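You operate a simulated robot arm through the tools that you are given. There is no shell and no other tool.

You are at the controls of a simulated robot arm. One attempt, no reset.

TASK
Put things in order on the upkeep bench. At the end: the silver setting block from the upkeep bench stands where the blue grease brush stood; the blue grease brush from the upkeep bench is in the yellow parts box; the red chock from the upkeep bench stands where the silver setting block stood; the brown oiling pad is on the brown bolt carton; whatever was shut is shut again. Leave all else as you found it, and nothing knocked over.

It is judged by the outcome, as a careful person would: the job done as asked, and still so three seconds after it is handed in. It fails if anything else is knocked over, pushed out of place, dropped, spilled or broken.

THE ROBOT
A 6-joint arm with a two-finger gripper, fixed in place. Base frame: the origin is at the foot of the arm, x ahead of it, y to its left, z up; the work surface is at about z = 860. Lengths are in mm, angles in degrees, forces in N, time in s.
With the tool pointing down near the work surface it reaches from about 140 to 680 mm from the base axis. Its first joint turns from -66.0 to 66.0 degrees. Payload 2.45 kg.
Tool frame: the origin (TCP) lies between the finger pads and is the grasp point; the fingertips stand 30 mm ahead of it; z points along the fingers, y is the line along which they close. The gripper opens to 106 mm. The gripper's body begins 79 mm behind the TCP.
Orientation is that of the tool frame in the base frame, as [roll, pitch, yaw] about the fixed x, y, z axes, in that order (R = Rz(yaw) Ry(pitch) Rx(roll)). With the fingers straight down and closing along the base's y, the tool's x points along the base's -x, its y along +y and its z along -z.

THE INTERFACE
- The arm moves only by the tool play_rows. Its argument "motion" is a list of rows, each an object of numbers (a shift or turn left out is 0, a gripper value left out holds the last): "rx", "ry", "rz": the turn, a rotation vector about the base's x, y, z in degrees; "dx", "dy", "dz": the shift along the base's x, y, z in mm; "gripper": the gripper command, from -1 (fully open) to 1 (shut), values between in proportion. In form: [{"rx": .., "ry": .., "rz": .., "dx": .., "dy": .., "dz": .., "gripper": ..}, ...]. A call has 1 to 20 rows; each row is the pose to reach, as a shift and turn from the pose commanded when the call began. A row lasts 0.2 s, in which the tool goes at most 50 mm and 8.6 degrees; a call with a longer step from one row to the next is refused whole, and so is a gripper value outside its range. A pose out of reach is approached as far as the arm can. The call stops where the force on the tool passes 40 N (or 10 N more than at its start, if that is more) or the arm is blocked; 0.2 s more then pass. The fingers move at their own pace (about 153 mm/s each) and stop on an object; they squeeze with about 37 N. The grip force told is the motor's: it shows also when the fingers shut on nothing. Time passes only in rows, and 0.2 s behind the last, so rows that repeat a pose let the fingers close. The reply holds the time, the measured pose of the TCP, the force on the tool along the base axes, the opening and the grip force, in the units named above and with some noise, with the torque about the TCP (base axes, N m) and any sound that the robot's microphone picked up, and new pictures: "views" is both (left out), scene, wrist or none.
- Cameras (640 x 400 px; columns grow to the right, rows downward): "scene" is fixed at [77.5, 404.9, 1401.7]; the picture's right is [-0.78, -0.63, 0.00], its down [-0.34, 0.42, -0.84] and it looks along [0.53, -0.65, -0.55] (base axes); focal length 319 px, centre (320, 200). "wrist" rides on the gripper at [76, -2, -106] in the tool frame; the picture's right is [0.02, 1.00, 0.00], its down [-0.78, 0.02, -0.62] and it looks along [-0.62, 0.01, 0.78] (tool axes); focal length 247 px, centre (320, 200). There is no depth. A picture from a camera that has moved, and an enlarged one, comes with that camera's place and axes in the base frame and with its lens. The place of the scene camera against the robot may be out by one fixed shift of up to 25 mm in any direction.
- zoom(camera, box): a new picture of the part [left, top, right, bottom] of that camera's present view, enlarged. No time passes.
- job_done(): hands the job in; it is judged then, once.

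Nothing tells you positions but the pictures and the camera data. Unless the task says otherwise, let go and move clear before handing in.

The tools are called as name(argument=value, ...) on one line, values as JSON. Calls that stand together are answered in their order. play_rows: Moves the arm, as the interface text tells. Its arguments: {"type":"object","properties":{"motion":{"type":"array"},"views":{"type":"string","enum":["both","scene","wrist","none"]}},"required":["motion"]} The other tools are called the same way: zoom (camera, box) takes an enlarged picture of a part of a camera's view; job_done () hands the job in.

At the start:

```text
time: 0.0
eef_pos: [365.7, -15.0, 1185.7]
tool_rot: [180.0, 0.1, 179.9]
contact_force: [-0.3, -0.8, 0.7]
ft_torque: [-0.04, -0.01, 0.0]
gripper_width: 105.9
finger_force: 0.1
```

scene: 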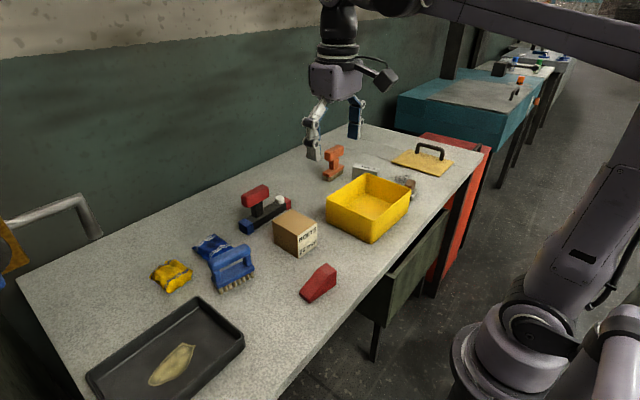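
wrist: 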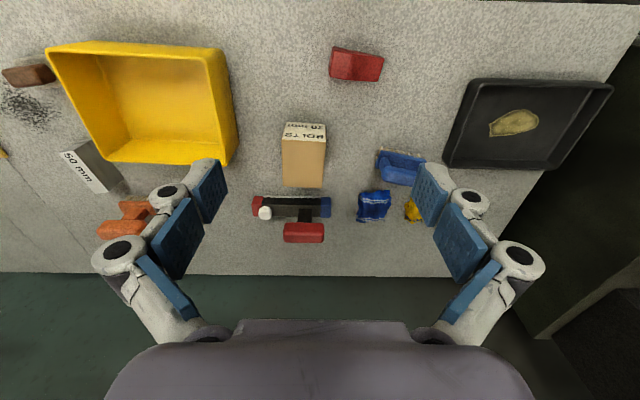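

I see the bench with a yellow box, a bolt carton, a red chock, a blue brush, a silver "50 mm" block and a few other things. I'll zoom in on both views to identify each one before I move.

zoom(camera="scene", box=[300, 120, 500, 245])

zoom(camera="scene", box=[130, 170, 350, 308])

zoom(camera="wrist", box=[0, 20, 240, 260])

zoom(camera="wrist", box=[230, 30, 450, 250])

zoom(camera="scene", box=[320, 120, 520, 400])

```text
3.20 times, centred on (400, 182) of scene
camera zoom: at [77.5, 404.9, 1401.7], right [-0.78, -0.63, 0.0], down [-0.34, 0.42, -0.84], along [0.53, -0.65, -0.55], focal length 1020 px, centre (64, 256)
```

zoom: 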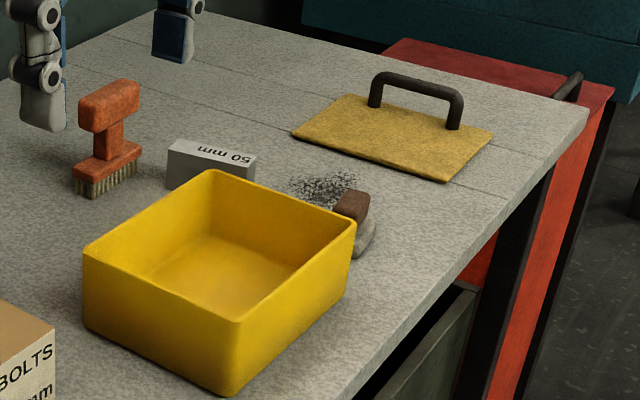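

```text
2.90 times, centred on (240, 239) of scene
camera zoom: at [77.5, 404.9, 1401.7], right [-0.78, -0.63, 0.0], down [-0.34, 0.42, -0.84], along [0.53, -0.65, -0.55], focal length 924 px, centre (552, 87)
```

zoom: 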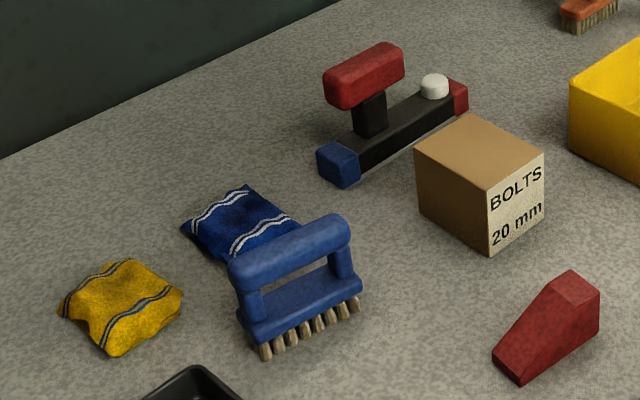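

```text
1.67 times, centred on (120, 140) of wrist
camera zoom: at [288.3, -17.3, 1293.1], right [-0.02, 1.0, 0.0], down [0.78, 0.02, 0.62], along [0.62, 0.01, -0.78], focal length 412 px, centre (653, 300)
```

zoom: 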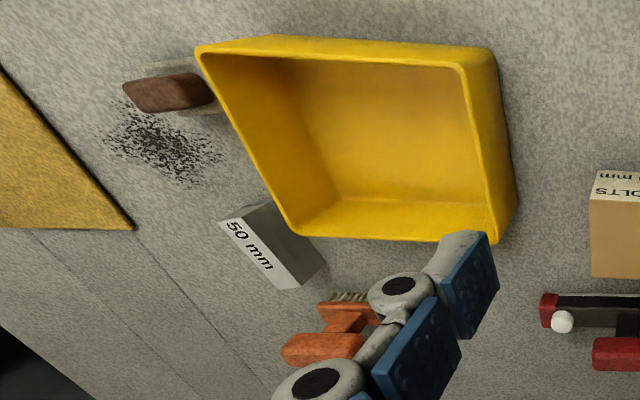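

```text
1.82 times, centred on (340, 140) of wrist
camera zoom: at [288.3, -17.3, 1293.1], right [-0.02, 1.0, 0.0], down [0.78, 0.02, 0.62], along [0.62, 0.01, -0.78], focal length 449 px, centre (284, 309)
```

zoom: 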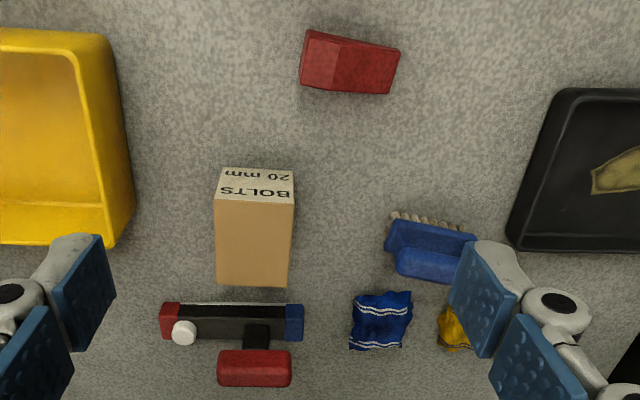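

```text
1.43 times, centred on (420, 260) of scene
camera zoom: at [77.5, 404.9, 1401.7], right [-0.78, -0.63, 0.0], down [-0.34, 0.42, -0.84], along [0.53, -0.65, -0.55], focal length 456 px, centre (177, 114)
```

zoom: 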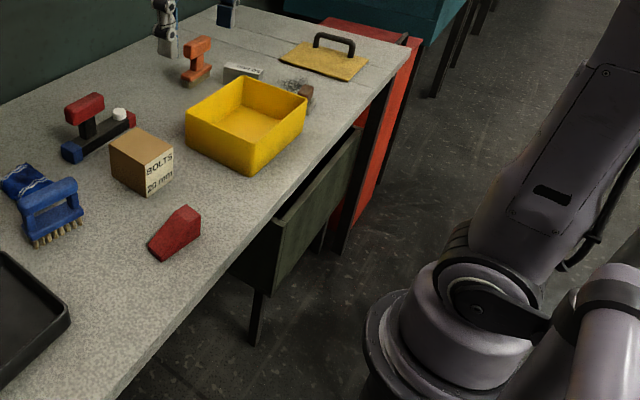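

The orange brush, lid, sachets, level and tray look like things to leave alone. The brown object beside the yellow box may be the oiling pad, so I'll move the arm high over that side for a closer look.

play_rows(motion=[{"dx": -8, "dy": -40, "dz": -5, "rz": -5.6}, {"dx": -16, "dy": -80, "dz": -10, "rz": -11.2}, {"dx": -24, "dy": -120, "dz": -15, "rz": -16.8}, {"dx": -32, "dy": -160, "dz": -20, "rz": -22.5}, {"dx": -40, "dy": -200, "dz": -25, "rz": -28}, {"dx": -48, "dy": -240, "dz": -30, "rz": -33.7}, {"dx": -56, "dy": -280, "dz": -35, "rz": -39.4}, {"dx": -65, "dy": -315, "dz": -40, "rz": -45}, {"dx": -65, "dy": -315, "dz": -40, "rz": -45}])

```text
time: 2.0
eef_pos: [300.2, -331.1, 1147.7]
tool_rot: [180.0, 0.1, 134.8]
contact_force: [-0.2, -1.1, -0.2]
ft_torque: [0.04, -0.01, 0.03]
gripper_width: 105.8
finger_force: 0.1
camera wrist: at [244.5, -278.7, 1254.1], right [0.69, 0.72, 0.0], down [0.56, -0.54, 0.62], along [0.45, -0.43, -0.78], focal length 247 px, centre (320, 200)
```

scene: 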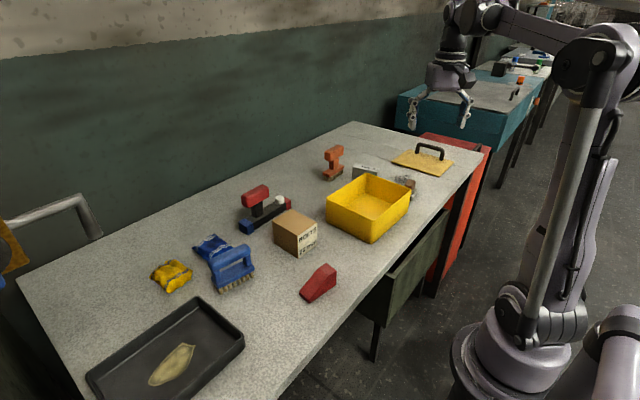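
wrist: 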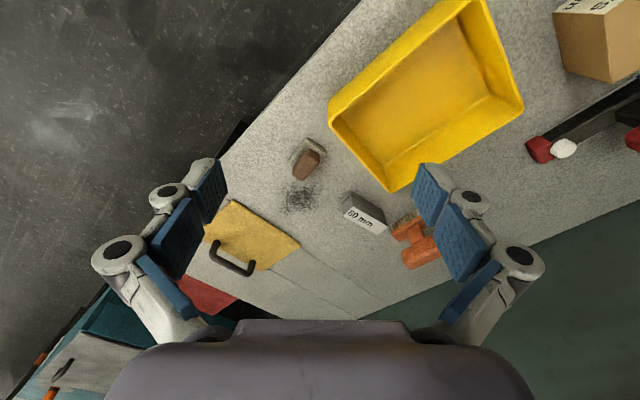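

zoom(camera="wrist", box=[240, 110, 440, 235])

zoom(camera="wrist", box=[160, 170, 360, 310])

zoom(camera="scene", box=[370, 130, 500, 230])

zoom(camera="scene", box=[300, 130, 420, 250])

zoom(camera="wrist", box=[300, 0, 640, 220])

```text
3.20 times, centred on (340, 172) of wrist
camera zoom: at [244.5, -278.7, 1254.1], right [0.69, 0.72, 0.0], down [0.56, -0.54, 0.62], along [0.45, -0.43, -0.78], focal length 790 px, centre (256, 288)
```

zoom: 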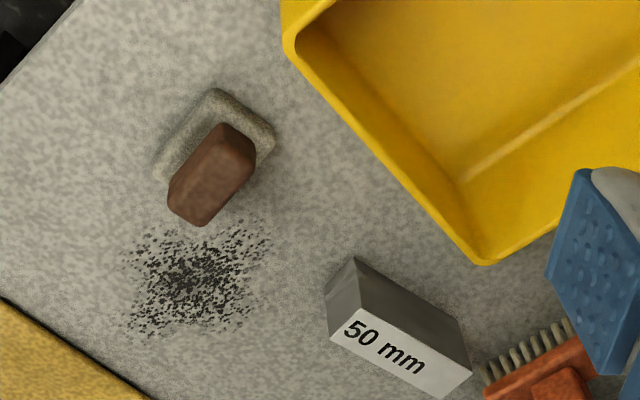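

```text
2.86 times, centred on (260, 240) of wrist
camera zoom: at [244.5, -278.7, 1254.1], right [0.69, 0.72, 0.0], down [0.56, -0.54, 0.62], along [0.45, -0.43, -0.78], focal length 706 px, centre (491, 86)
```

zoom: 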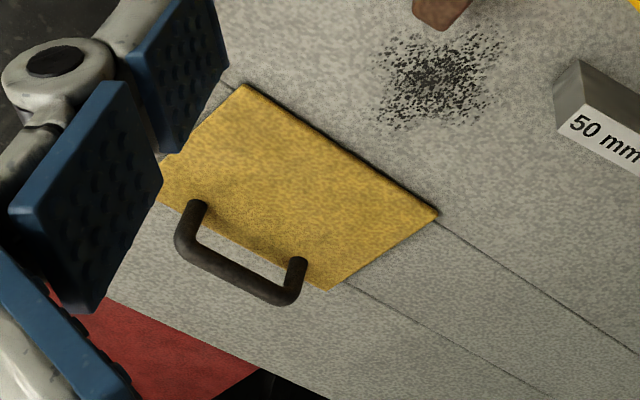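

```text
4.00 times, centred on (435, 180) of scene
camera zoom: at [77.5, 404.9, 1401.7], right [-0.78, -0.63, 0.0], down [-0.34, 0.42, -0.84], along [0.53, -0.65, -0.55], focal length 1275 px, centre (-140, 280)
```

zoom: 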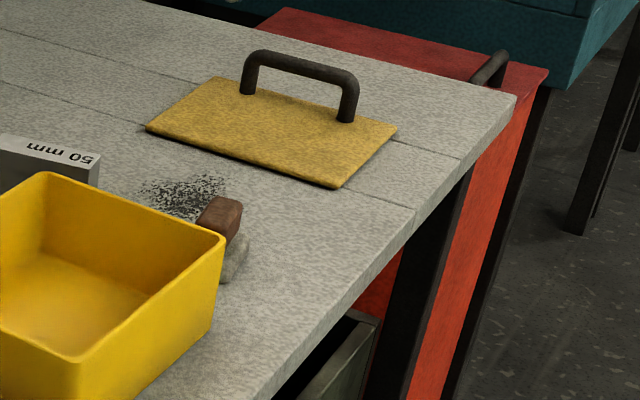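

```text
3.33 times, centred on (360, 190) of scene
camera zoom: at [77.5, 404.9, 1401.7], right [-0.78, -0.63, 0.0], down [-0.34, 0.42, -0.84], along [0.53, -0.65, -0.55], focal length 1063 px, centre (187, 233)
```

zoom: 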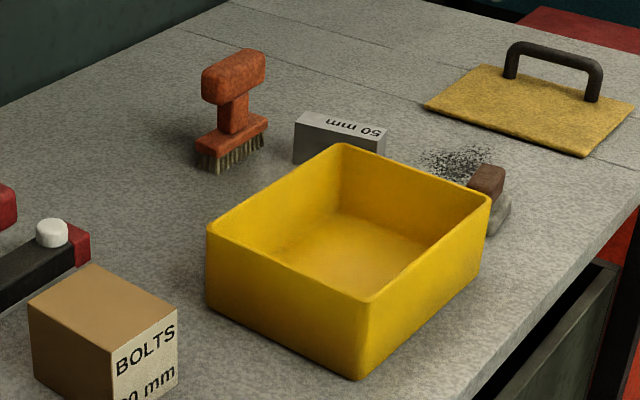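

```text
1.82 times, centred on (470, 110) of wrist
camera zoom: at [244.5, -278.7, 1254.1], right [0.69, 0.72, 0.0], down [0.56, -0.54, 0.62], along [0.45, -0.43, -0.78], focal length 449 px, centre (47, 364)
```

zoom: 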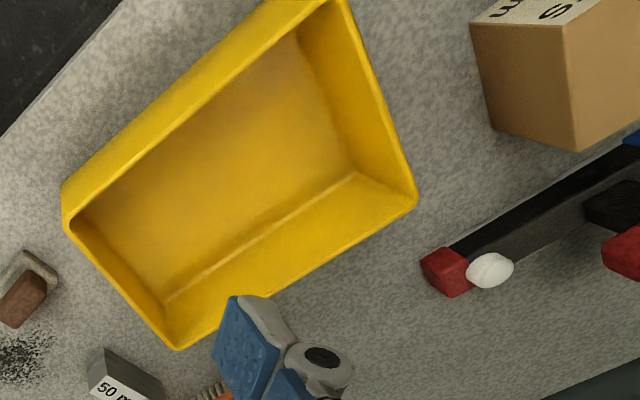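

zoom(camera="scene", box=[340, 190, 500, 370])

zoom(camera="scene", box=[80, 280, 260, 400])

zoom(camera="scene", box=[0, 180, 120, 300])

zoom(camera="scene", box=[380, 20, 640, 180])

```text
2.22 times, centred on (420, 280) of scene
camera zoom: at [77.5, 404.9, 1401.7], right [-0.78, -0.63, 0.0], down [-0.34, 0.42, -0.84], along [0.53, -0.65, -0.55], focal length 709 px, centre (98, 22)
```

zoom: 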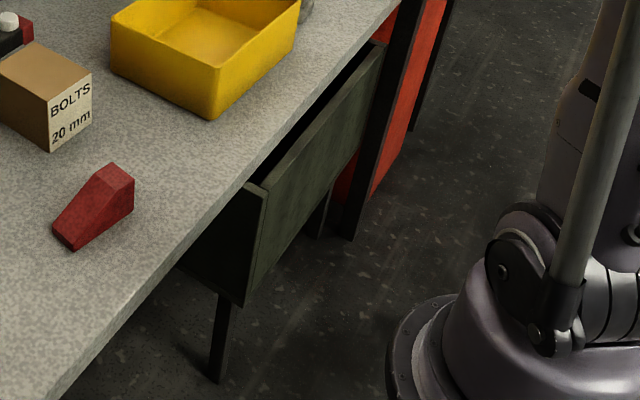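

```text
3.33 times, centred on (170, 340) of scene
camera zoom: at [77.5, 404.9, 1401.7], right [-0.78, -0.63, 0.0], down [-0.34, 0.42, -0.84], along [0.53, -0.65, -0.55], focal length 1063 px, centre (820, -267)
```

zoom: 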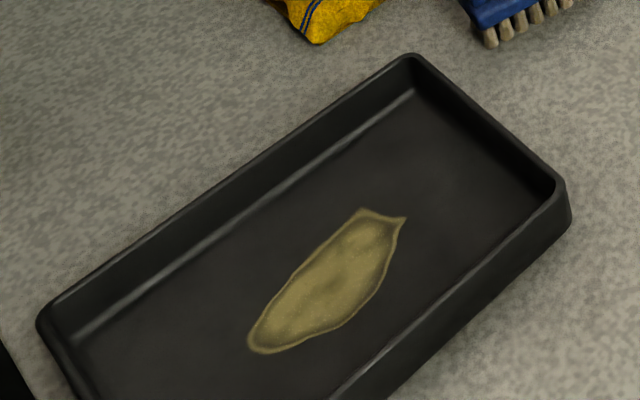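

```text
3.33 times, centred on (60, 240) of scene
camera zoom: at [77.5, 404.9, 1401.7], right [-0.78, -0.63, 0.0], down [-0.34, 0.42, -0.84], along [0.53, -0.65, -0.55], focal length 1063 px, centre (1187, 67)
```

zoom: 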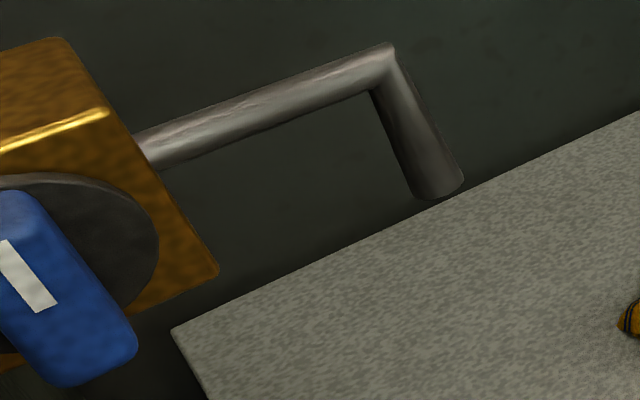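

```text
2.46 times, centred on (510, 100) of scene
camera zoom: at [77.5, 404.9, 1401.7], right [-0.78, -0.63, 0.0], down [-0.34, 0.42, -0.84], along [0.53, -0.65, -0.55], focal length 785 px, centre (-148, 446)
```

zoom: 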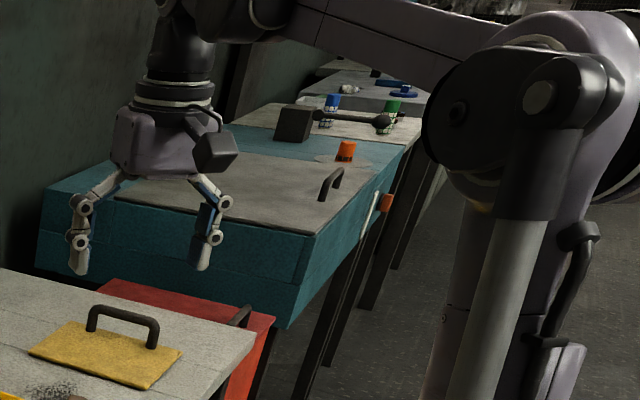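

The brown-topped grey pad at about (380,-444) is the oiling pad, and the silver block is at about (546,-444). Next I'll look at the brush, carton and chock from above.

play_rows(motion=[{"dx": 4, "dy": 40, "dz": -5, "rz": 4}, {"dx": 8, "dy": 82, "dz": -10, "rz": 8}, {"dx": 12, "dy": 124, "dz": -15, "rz": 12}, {"dx": 16, "dy": 166, "dz": -20, "rz": 16}, {"dx": 20, "dy": 208, "dz": -25, "rz": 20}, {"dx": 22, "dy": 250, "dz": -30, "rz": 24}, {"dx": 25, "dy": 292, "dz": -35, "rz": 28}, {"dx": 28, "dy": 334, "dz": -40, "rz": 32}, {"dx": 31, "dy": 376, "dz": -45, "rz": 36}, {"dx": 35, "dy": 418, "dz": -50, "rz": 40}, {"dx": 40, "dy": 461, "dz": -54, "rz": 45.2}, {"dx": 40, "dy": 461, "dz": -54, "rz": 45.2}])

```text
time: 4.6
eef_pos: [340.0, 131.1, 1092.8]
tool_rot: [-179.9, 0.1, -179.7]
contact_force: [0.1, -0.4, 0.2]
ft_torque: [0.02, 0.02, 0.02]
gripper_width: 105.9
finger_force: 0.1
camera wrist: at [264.2, 128.0, 1199.5], right [-0.03, 1.0, 0.0], down [0.78, 0.02, 0.62], along [0.62, 0.02, -0.78], focal length 247 px, centre (320, 200)
```

scene: 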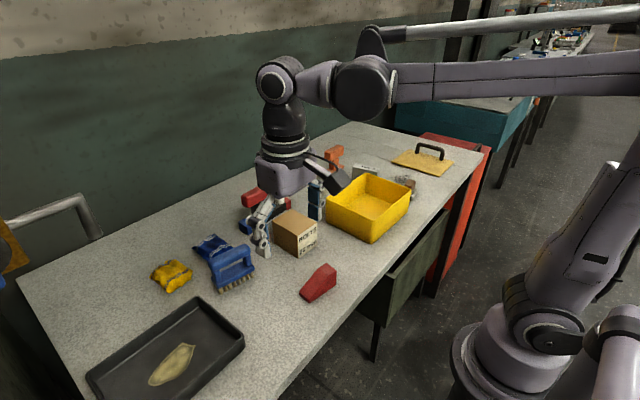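
wrist: 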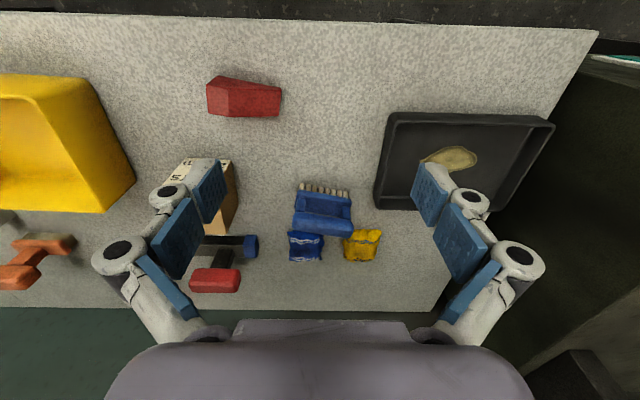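

zoom(camera="wrist", box=[260, 160, 410, 280])

zoom(camera="wrist", box=[180, 50, 310, 130])

zoom(camera="scene", box=[140, 220, 270, 310])

```text
3.33 times, centred on (335, 220) of wrist
camera zoom: at [264.2, 128.0, 1199.5], right [-0.03, 1.0, 0.0], down [0.78, 0.02, 0.62], along [0.62, 0.02, -0.78], focal length 823 px, centre (270, 133)
```

zoom: 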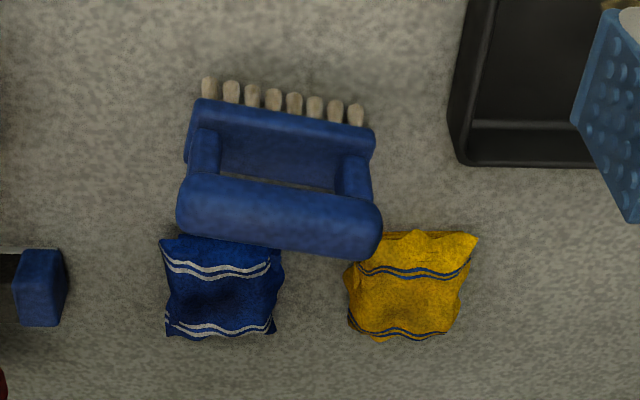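

```text
4.92 times, centred on (245, 90) of wrist
camera zoom: at [264.2, 128.0, 1199.5], right [-0.03, 1.0, 0.0], down [0.78, 0.02, 0.62], along [0.62, 0.02, -0.78], focal length 1216 px, centre (689, 742)
```

zoom: 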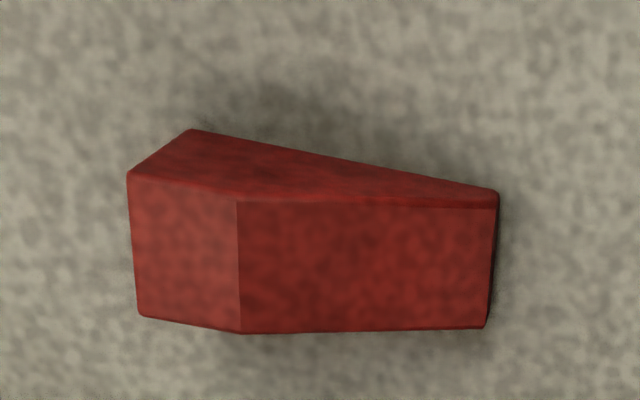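

```text
4.44 times, centred on (205, 265) of scene
camera zoom: at [77.5, 405.0, 1401.7], right [-0.78, -0.63, 0.0], down [-0.34, 0.42, -0.84], along [0.53, -0.65, -0.55], focal length 1417 px, centre (831, -89)
```

zoom: 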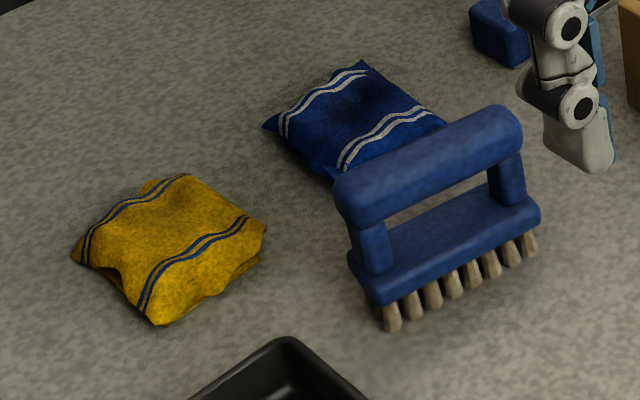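

The brush handle is at about (522,138), with its long axis 11° off the y axis. I'll rotate the gripper so it closes across the handle, stop above it and check the alignment.

play_rows(motion=[{"dx": 18, "dy": 1, "dz": -6, "rz": 8, "gripper": -0.13}, {"dx": 36, "dy": 2, "dz": -12, "rz": 16}, {"dx": 54, "dy": 3, "dz": -18, "rz": 24}, {"dx": 72, "dy": 4, "dz": -24, "rz": 32}, {"dx": 90, "dy": 5, "dz": -30, "rz": 40}, {"dx": 108, "dy": 5, "dz": -36, "rz": 48}, {"dx": 126, "dy": 6, "dz": -42, "rz": 56}, {"dx": 144, "dy": 6, "dz": -48, "rz": 64}, {"dx": 163, "dy": 7, "dz": -54, "rz": 72}, {"dx": 182, "dy": 7, "dz": -60, "rz": 79}, {"dx": 182, "dy": 7, "dz": -60, "rz": 79}])

```text
time: 7.0
eef_pos: [520.9, 136.9, 1032.9]
tool_rot: [-180.0, 0.1, -100.8]
contact_force: [0.8, 0.1, 0.0]
ft_torque: [0.05, 0.02, 0.01]
gripper_width: 59.8
finger_force: 0.1
camera wrist: at [509.3, 61.3, 1139.4], right [-0.99, 0.17, 0.0], down [0.13, 0.77, 0.62], along [0.1, 0.61, -0.78], focal length 247 px, centre (320, 200)
```

scene: 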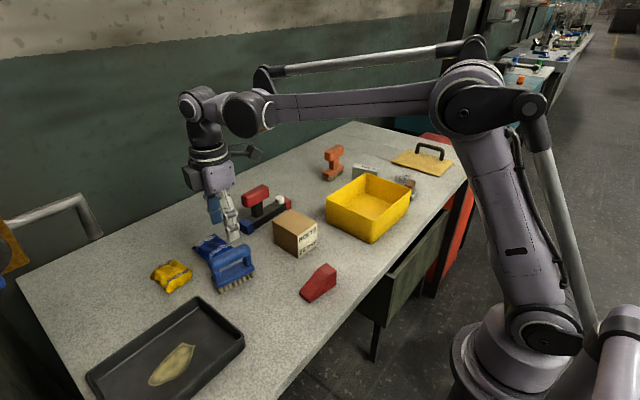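
wrist: 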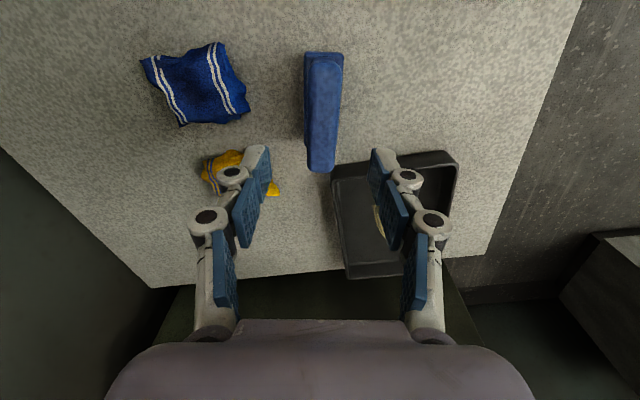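

The handle is centred at about (519,135), within 2 mm of the tool. I'll go down, close on the bar, and check the grip before lifting.

play_rows(motion=[{"dx": -1, "dy": -1, "dz": -30, "gripper": -0.13}, {"dx": -2, "dy": -2, "dz": -60}, {"dx": -2, "dy": -2, "dz": -80}, {"dx": -2, "dy": -2, "dz": -97}, {"dx": -2, "dy": -2, "dz": -97}, {"dx": -2, "dy": -2, "dz": -97, "gripper": 1}, {"dx": -2, "dy": -2, "dz": -97, "gripper": 1}, {"dx": -2, "dy": -2, "dz": -97, "gripper": 1}])

```text
time: 8.8
eef_pos: [518.8, 134.9, 934.0]
tool_rot: [180.0, 0.0, -100.8]
contact_force: [1.2, -0.3, 0.4]
ft_torque: [-0.06, -0.05, -0.03]
gripper_width: 24.3
finger_force: 37.2
camera wrist: at [506.4, 59.2, 1041.6], right [-0.99, 0.17, 0.0], down [0.13, 0.77, 0.62], along [0.1, 0.61, -0.78], focal length 247 px, centre (320, 200)
```

scene: 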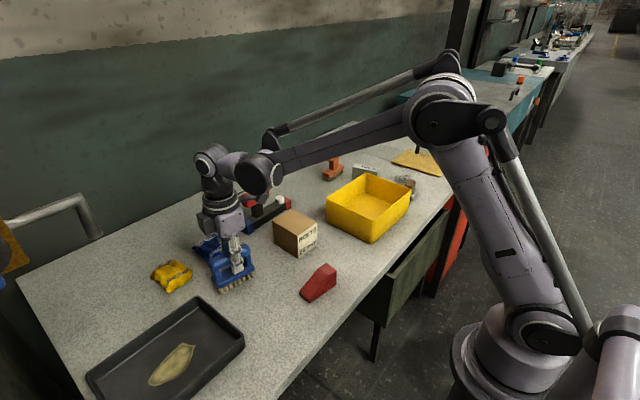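
wrist: 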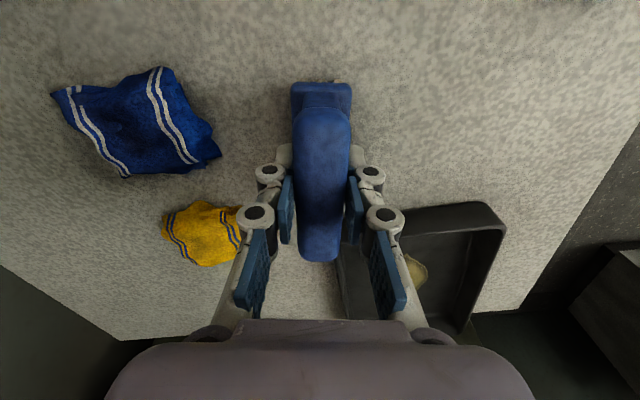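

The grip is solid at 24 mm wide. I'll lift well clear and carry the brush over the yellow box, passing high above the carton.

play_rows(motion=[{"dz": 25, "gripper": 1}, {"dz": 70}, {"dz": 115}, {"dz": 156}, {"dx": -10, "dy": -45, "dz": 156, "rz": 1}, {"dx": -21, "dy": -90, "dz": 156, "rz": 2}, {"dx": -32, "dy": -135, "dz": 156, "rz": 3}, {"dx": -43, "dy": -180, "dz": 156, "rz": 4}, {"dx": -54, "dy": -225, "dz": 156, "rz": 5}, {"dx": -65, "dy": -270, "dz": 156, "rz": 6}, {"dx": -76, "dy": -315, "dz": 156, "rz": 7}, {"dx": -86, "dy": -358, "dz": 156, "rz": 8}, {"dx": -95, "dy": -395, "dz": 156, "rz": 8}, {"dx": -95, "dy": -395, "dz": 156, "rz": 8}])

```text
time: 11.8
eef_pos: [422.7, -258.7, 1090.5]
tool_rot: [-180.0, 0.1, -92.7]
contact_force: [-0.2, 0.2, -1.3]
ft_torque: [-0.04, 0.01, -0.01]
gripper_width: 24.2
finger_force: 37.0
camera wrist: at [420.6, -335.1, 1197.6], right [-1.0, 0.03, 0.0], down [0.02, 0.78, 0.62], along [0.02, 0.62, -0.78], focal length 247 px, centre (320, 200)
```

scene: 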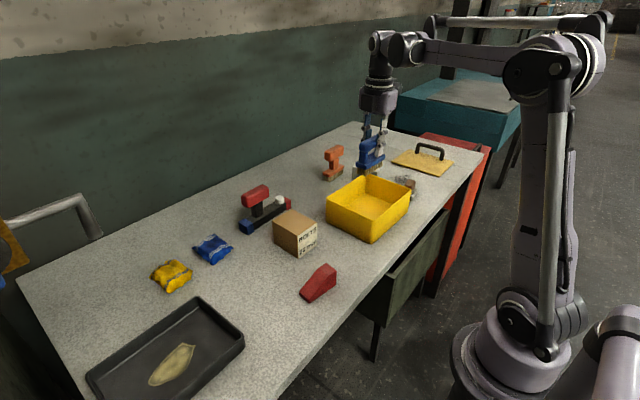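
wrist: 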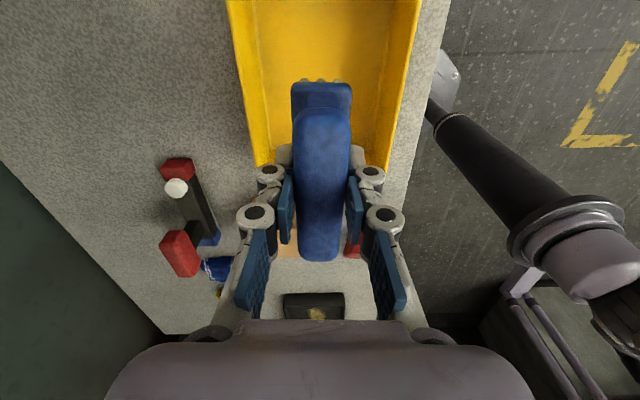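

The brush is centred over the box, whose rim spans x 342–506. I'll lower it straight down inside.

play_rows(motion=[{"dz": -40, "gripper": 1}, {"dz": -80}, {"dz": -110}, {"dz": -130}, {"dz": -140}, {"dz": -146}, {"dz": -149}, {"dz": -149}])

```text
time: 13.6
eef_pos: [424.1, -259.2, 940.5]
tool_rot: [180.0, 0.2, -92.7]
contact_force: [-0.3, 0.3, -1.9]
ft_torque: [0.0, 0.01, -0.01]
gripper_width: 24.5
finger_force: 37.0
camera wrist: at [422.4, -336.7, 1048.1], right [-1.0, 0.03, 0.0], down [0.02, 0.78, 0.62], along [0.02, 0.62, -0.78], focal length 247 px, centre (320, 200)
```

scene: 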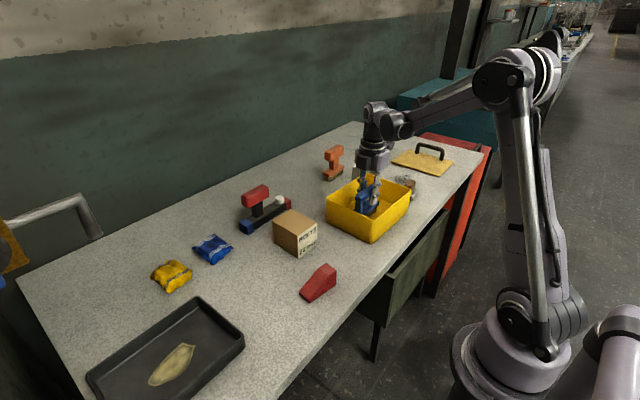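
wrist: 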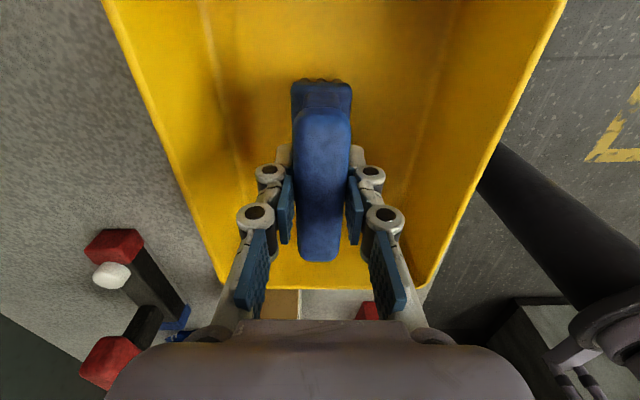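

play_rows(motion=[{"dz": -1, "gripper": 1}, {"dz": -2}, {"dz": -2.5}, {"dz": -2.5}], views="none")

```text
time: 14.6
eef_pos: [423.9, -259.3, 939.6]
tool_rot: [-180.0, 0.1, -92.8]
contact_force: [-0.3, -2.0, 30.9]
ft_torque: [-0.03, 0.01, -0.01]
gripper_width: 24.3
finger_force: 37.0
```

The brush is on the box floor. I'll ease the pressure, open the fingers and rise.

play_rows(motion=[{"dz": 1.5, "gripper": 1}, {"dz": 1.5, "gripper": 0.1}, {"dz": 1.5, "gripper": 0.1}, {"dz": 30, "gripper": 0.1}, {"dz": 75}, {"dz": 120}, {"dz": 160}, {"dz": 160}])

```text
time: 16.4
eef_pos: [426.2, -257.4, 1099.7]
tool_rot: [180.0, 0.1, -92.8]
contact_force: [0.0, 0.3, 0.4]
ft_torque: [-0.05, 0.04, 0.02]
gripper_width: 47.6
finger_force: 0.0
camera wrist: at [423.4, -334.9, 1206.4], right [-1.0, 0.03, 0.0], down [0.02, 0.78, 0.62], along [0.02, 0.62, -0.78], focal length 247 px, centre (320, 200)
```

scene: 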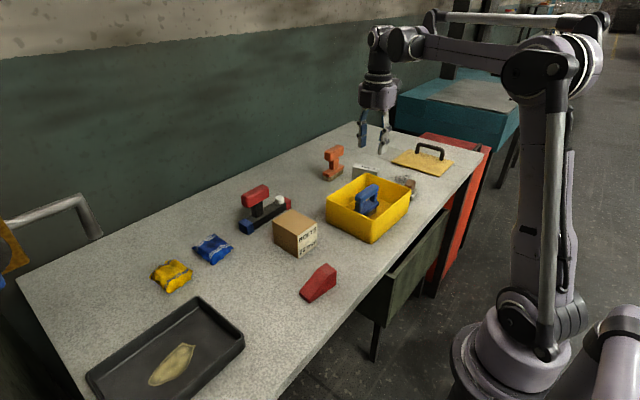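
wrist: 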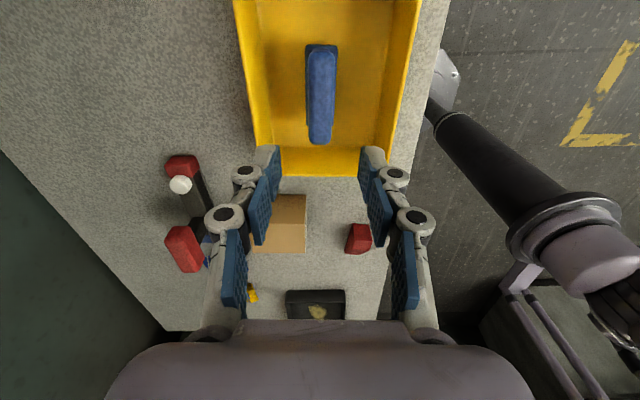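

The brush is standing in the box. Next I'll look closely at the silver block from the orientation I plan to grasp it in.

play_rows(motion=[{"dx": -1, "dy": -22, "rz": -8, "gripper": -0.3}, {"dx": -1, "dy": -44, "rz": -16}, {"dx": -2, "dy": -66, "rz": -24}, {"dx": -2, "dy": -88, "rz": -32}, {"dx": -2, "dy": -110, "rz": -40}, {"dx": -3, "dy": -132, "rz": -48}, {"dx": -3, "dy": -154, "rz": -56}, {"dx": -4, "dy": -176, "rz": -64}, {"dx": -4, "dy": -200, "rz": -70}, {"dx": -4, "dy": -210, "rz": -74}, {"dx": -4, "dy": -210, "rz": -74}])

zoom(camera="wrist", box=[220, 100, 420, 225])

```text
time: 18.8
eef_pos: [417.6, -467.2, 1099.4]
tool_rot: [-179.9, 0.0, -166.9]
contact_force: [-0.2, 0.0, 0.9]
ft_torque: [0.0, 0.01, 0.0]
gripper_width: 68.9
finger_force: 0.1
out of reach, approached as far as the arm can: row 10
camera wrist: at [344.9, -487.1, 1206.4], right [-0.25, 0.97, 0.0], down [0.76, 0.19, 0.62], along [0.6, 0.15, -0.78], focal length 247 px, centre (320, 200)
```

scene: 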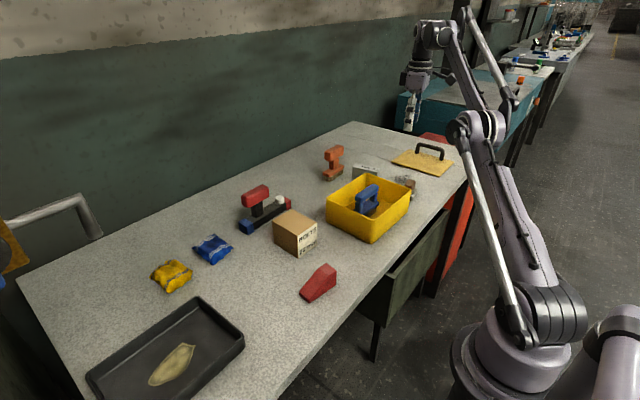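
wrist: 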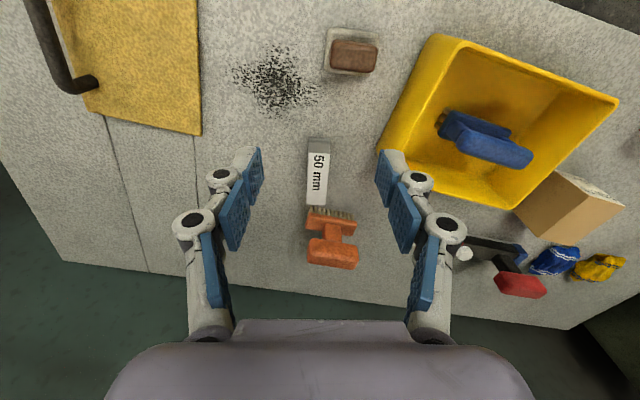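

```text
3.20 times, centred on (320, 162) of wrist
camera zoom: at [344.9, -487.1, 1206.4], right [-0.25, 0.97, 0.0], down [0.76, 0.19, 0.62], along [0.6, 0.15, -0.78], focal length 790 px, centre (320, 320)
```

zoom: 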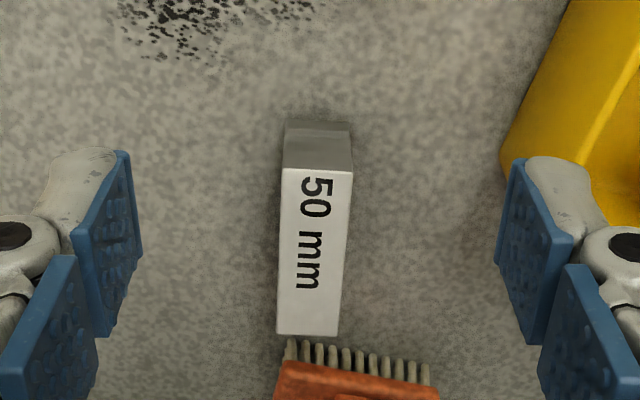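

The block measures about 90×30×46 mm, centred at (542,-441) with its long axis 11° off x. That's at a radius of about 699, past the vertical-tool reach, so I'll tilt the tool 20° along the block's long axis and test the reach in the air first.

play_rows(motion=[{"dx": -15, "dy": 25, "rx": 1.4, "ry": -6.5, "rz": -0.7, "gripper": -0.25}, {"dx": -20, "dy": 30, "rx": 2.8, "ry": -13, "rz": -1.3}, {"dx": -20, "dy": 30, "rx": 4.14, "ry": -19.5, "rz": -2}, {"dx": -20, "dy": 30, "rx": 4.14, "ry": -19.5, "rz": -2}], views="none")

```text
time: 19.8
eef_pos: [399.7, -439.2, 1099.0]
tool_rot: [-179.9, 20.1, -168.8]
contact_force: [-0.1, 0.5, -0.9]
ft_torque: [0.01, -0.02, -0.01]
gripper_width: 66.3
finger_force: 0.0
```

play_rows(motion=[{"dx": 30, "dy": 0, "dz": -27}, {"dx": 60, "dy": -1, "dz": -54}, {"dx": 90, "dy": -1, "dz": -81}, {"dx": 118, "dy": -2, "dz": -108}, {"dx": 142.5, "dy": -2, "dz": -134}, {"dx": 142.5, "dy": -2, "dz": -134}])

zoom(camera="wrist", box=[200, 60, 440, 260])

zoom(camera="scene", box=[290, 90, 470, 240])

```text
time: 21.2
eef_pos: [540.8, -439.9, 964.8]
tool_rot: [-180.0, 20.0, -168.9]
contact_force: [0.1, 0.0, 0.2]
ft_torque: [0.02, -0.01, -0.01]
gripper_width: 66.1
finger_force: 0.0
camera wrist: at [434.9, -463.1, 1039.6], right [-0.21, 0.98, -0.01], down [0.51, 0.12, 0.85], along [0.83, 0.18, -0.52], focal length 247 px, centre (320, 200)
```

scene: 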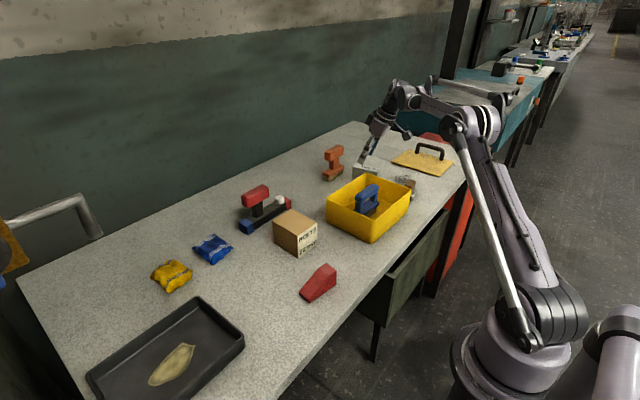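
wrist: 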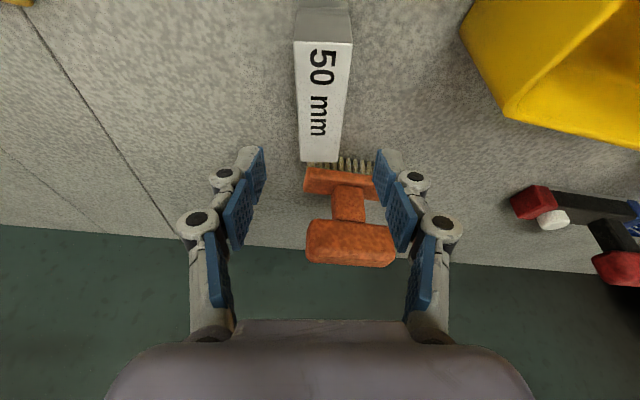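

```text
2.00 times, centred on (320, 160) of wrist
camera zoom: at [434.9, -463.1, 1039.6], right [-0.21, 0.98, -0.01], down [0.51, 0.12, 0.85], along [0.83, 0.18, -0.52], focal length 494 px, centre (320, 280)
```

zoom: 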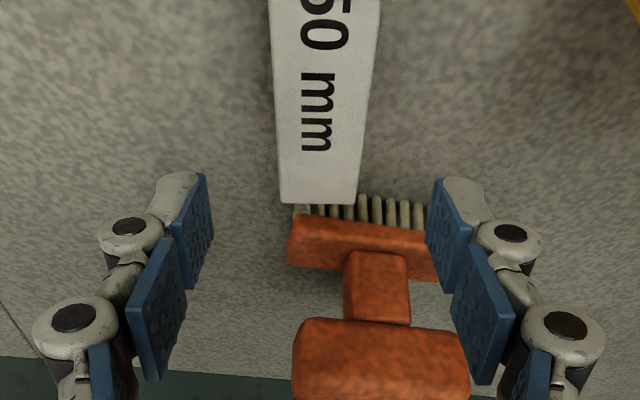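

```text
2.67 times, centred on (380, 165) of scene
camera zoom: at [77.5, 404.9, 1401.7], right [-0.78, -0.63, 0.0], down [-0.34, 0.42, -0.84], along [0.53, -0.65, -0.55], focal length 850 px, centre (160, 293)
```

zoom: 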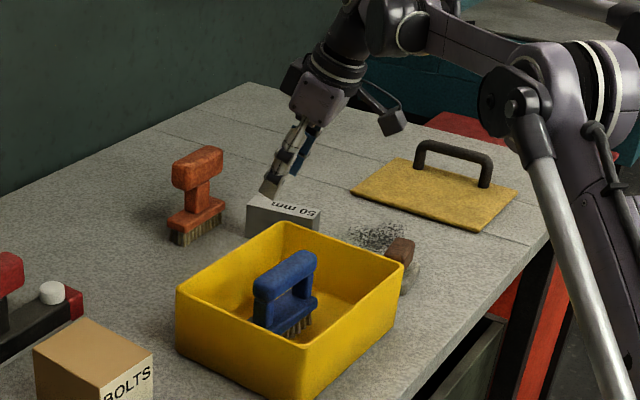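

The tilted pose is reachable and the fingers straddle the block. I'll lower straight down and close on it.

play_rows(motion=[{"dx": 1, "dz": -25, "gripper": -0.25}, {"dx": 1, "dz": -45}, {"dx": 1, "dz": -60}, {"dx": 1, "dz": -68}, {"dx": 1, "dz": -68}, {"dx": 1, "dz": -68, "gripper": 1}, {"dx": 1, "dz": -68, "gripper": 1}, {"dx": 1, "dz": -68, "gripper": 1}])

```text
time: 23.0
eef_pos: [542.2, -440.1, 896.4]
tool_rot: [180.0, 20.0, -168.8]
contact_force: [-1.7, 1.8, 2.7]
ft_torque: [0.24, 0.1, -0.09]
gripper_width: 29.6
finger_force: 36.9
camera wrist: at [437.1, -463.4, 971.3], right [-0.21, 0.98, -0.01], down [0.51, 0.12, 0.85], along [0.83, 0.18, -0.52], focal length 247 px, centre (320, 200)
```

scene: 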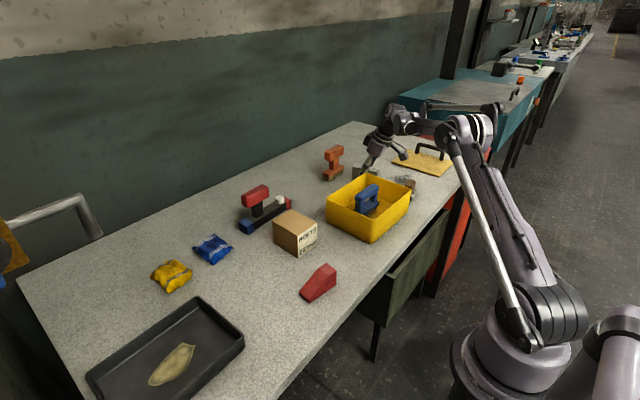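
wrist: 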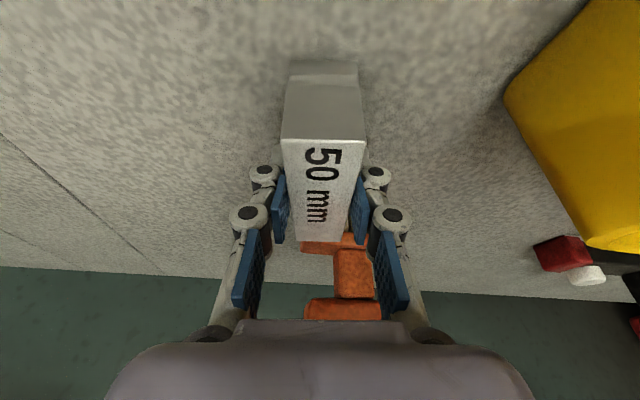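

The block is gripped at its centre, 29.6 mm wide. I'll lift and bring it inward at the same time, checking that it holds.

play_rows(motion=[{"dz": 8, "gripper": 1}, {"dz": 25}, {"dx": -5, "dz": 50}, {"dx": -25, "dz": 80}, {"dx": -50, "dz": 110}, {"dx": -80, "dz": 140}, {"dx": -110, "dy": 10, "dz": 155}, {"dx": -110, "dy": 10, "dz": 155}])

```text
time: 24.8
eef_pos: [432.0, -431.9, 1053.0]
tool_rot: [-180.0, 20.0, -168.8]
contact_force: [0.0, -0.5, -10.4]
ft_torque: [0.03, -0.02, 0.0]
gripper_width: 29.5
finger_force: 37.2
camera wrist: at [328.2, -454.6, 1126.8], right [-0.21, 0.98, -0.01], down [0.51, 0.12, 0.85], along [0.83, 0.18, -0.52], focal length 247 px, centre (320, 200)
```

scene: 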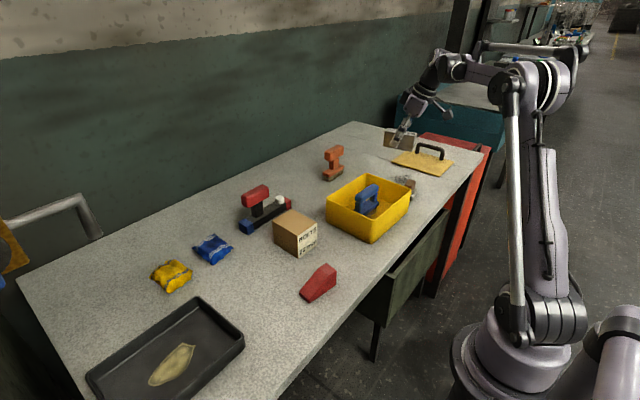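
wrist: 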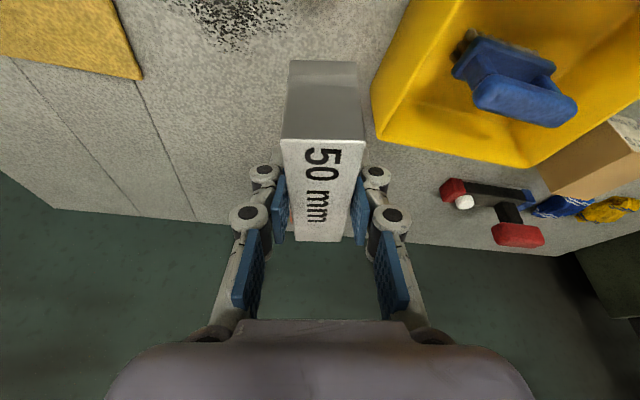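

The block holds well at about 10 N, with no slip and no torque. I'll carry it high across to the brush's old spot at (520,136).

play_rows(motion=[{"dx": 6, "dy": 43, "gripper": 1}, {"dx": 13, "dy": 87}, {"dx": 20, "dy": 131}, {"dx": 27, "dy": 175}, {"dx": 34, "dy": 219}, {"dx": 40, "dy": 263}, {"dx": 47, "dy": 307}, {"dx": 54, "dy": 351}, {"dx": 61, "dy": 395}, {"dx": 68, "dy": 439}, {"dx": 75, "dy": 483}, {"dx": 82, "dy": 527}, {"dx": 88, "dy": 568}, {"dx": 88, "dy": 568}])

```text
time: 27.8
eef_pos: [522.4, 138.1, 1052.7]
tool_rot: [-180.0, 20.0, -168.9]
contact_force: [-0.2, -1.1, -9.9]
ft_torque: [-0.03, 0.0, -0.02]
gripper_width: 29.3
finger_force: 36.7
camera wrist: at [416.9, 114.7, 1126.2], right [-0.21, 0.98, -0.01], down [0.51, 0.12, 0.85], along [0.83, 0.18, -0.52], focal length 247 px, centre (320, 200)
```

scene: 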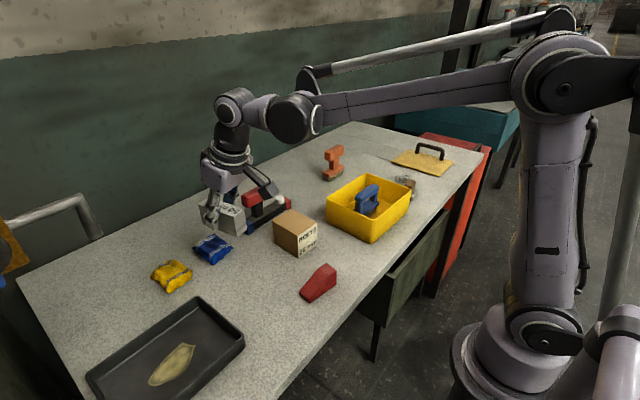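
wrist: 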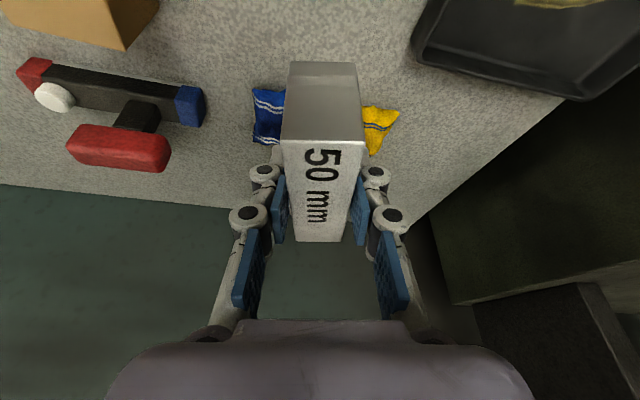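

The block is above the brush's old spot, with clear space around it; the sachets only begin beyond x≈600. I'll lower it to the table.

play_rows(motion=[{"dx": -1, "dy": -1, "dz": -40, "gripper": 1}, {"dx": -1, "dy": -1, "dz": -80}, {"dx": -1, "dy": -1, "dz": -115}, {"dx": -1, "dy": -1, "dz": -138}, {"dx": -1, "dy": -1, "dz": -149}, {"dx": -1, "dy": -1, "dz": -153}, {"dx": -1, "dy": -1, "dz": -154.5}, {"dx": -1, "dy": -1, "dz": -154.5}])

```text
time: 29.6
eef_pos: [520.7, 137.0, 897.5]
tool_rot: [180.0, 19.9, -168.8]
contact_force: [0.0, -1.2, -10.3]
ft_torque: [0.03, -0.01, 0.01]
gripper_width: 29.4
finger_force: 36.6
camera wrist: at [415.7, 113.4, 971.7], right [-0.21, 0.98, -0.01], down [0.51, 0.12, 0.85], along [0.83, 0.18, -0.52], focal length 247 px, centre (320, 200)
```

scene: 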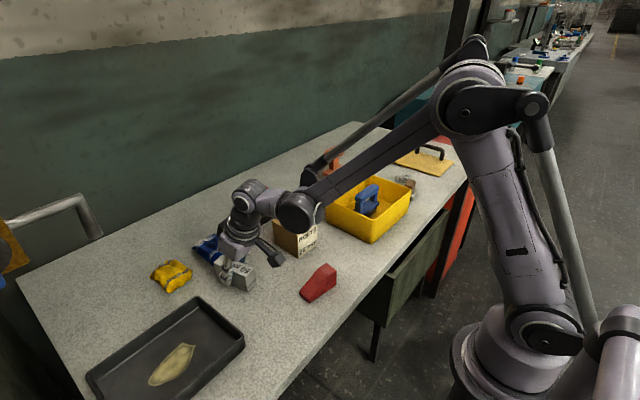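
wrist: 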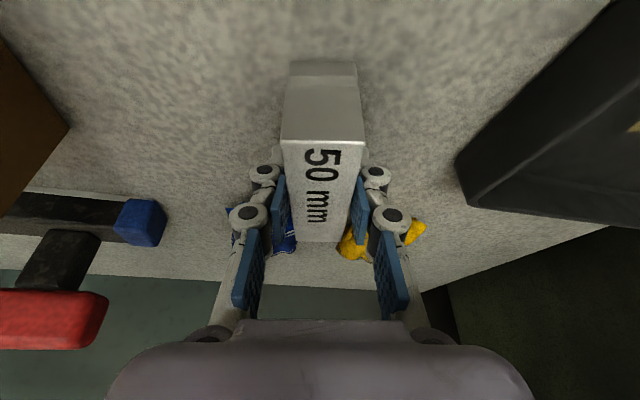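

play_rows(motion=[{"dz": -0.7, "gripper": 1}, {"dz": -1.2}, {"dz": -1.6}, {"dz": -1.6}], views="none")

```text
time: 30.6
eef_pos: [521.7, 136.2, 896.5]
tool_rot: [-180.0, 20.1, -168.9]
contact_force: [4.6, 4.6, 9.2]
ft_torque: [0.12, 0.75, -0.16]
gripper_width: 29.6
finger_force: 36.9
```

The block has touched down. I'll release it and lift away straight up.

play_rows(motion=[{"dz": 0.5, "gripper": 1}, {"dz": 0.5, "gripper": -0.1}, {"dz": 0.5, "gripper": -0.1}, {"dz": 0.5, "gripper": -0.1}, {"dz": 20}, {"dz": 60}, {"dz": 105}, {"dz": 150}, {"dz": 150}])

zoom(camera="scene", box=[140, 180, 340, 310])

zoom(camera="wrist", box=[200, 0, 440, 260])

```text
time: 32.6
eef_pos: [520.4, 136.3, 1046.2]
tool_rot: [180.0, 20.0, -168.9]
contact_force: [0.4, -0.1, 0.6]
ft_torque: [0.0, 0.02, -0.02]
gripper_width: 58.2
finger_force: 0.1
camera wrist: at [415.1, 113.4, 1121.1], right [-0.21, 0.98, -0.01], down [0.51, 0.12, 0.85], along [0.83, 0.18, -0.52], focal length 247 px, centre (320, 200)
```

scene: 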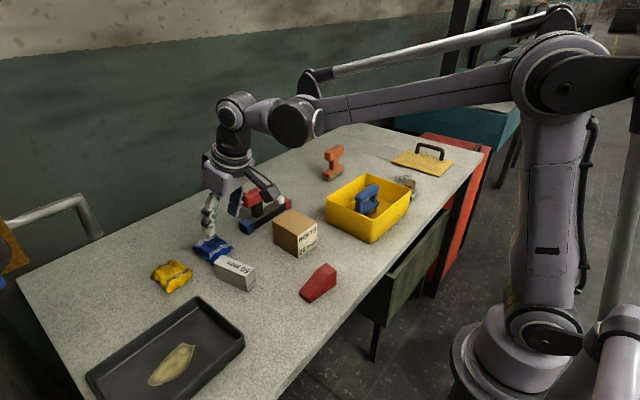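
wrist: 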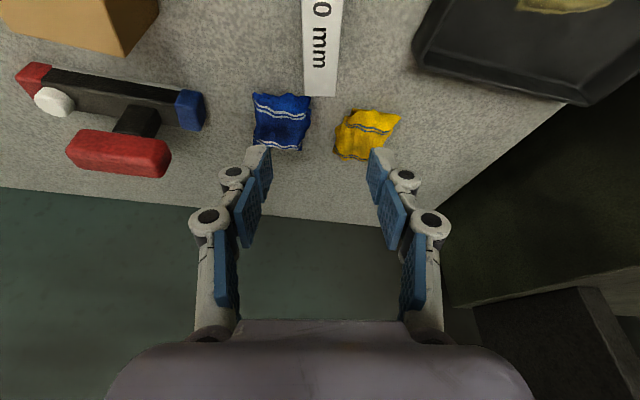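

```text
3.08 times, centred on (240, 245) of scene
camera zoom: at [77.5, 404.9, 1401.7], right [-0.78, -0.63, 0.0], down [-0.34, 0.42, -0.84], along [0.53, -0.65, -0.55], focal length 981 px, centre (566, 62)
```

zoom: 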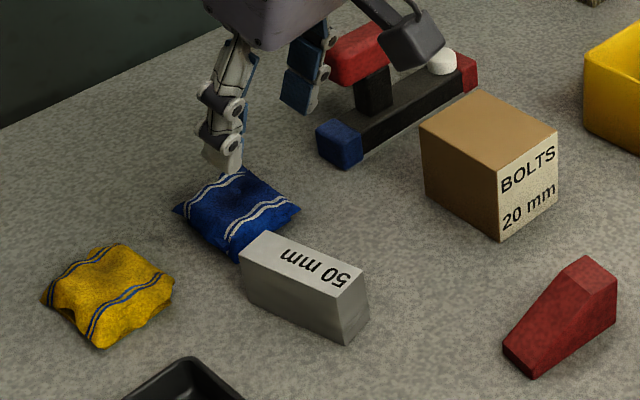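

```text
1.54 times, centred on (320, 130) of wrist
camera zoom: at [415.1, 113.4, 1121.1], right [-0.21, 0.98, -0.01], down [0.51, 0.12, 0.85], along [0.83, 0.18, -0.52], focal length 380 px, centre (320, 308)
```

zoom: 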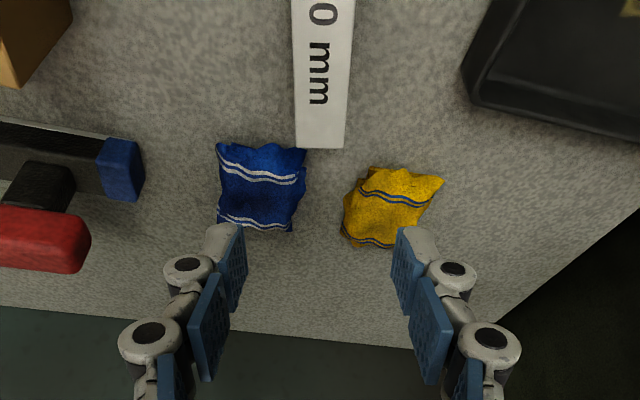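

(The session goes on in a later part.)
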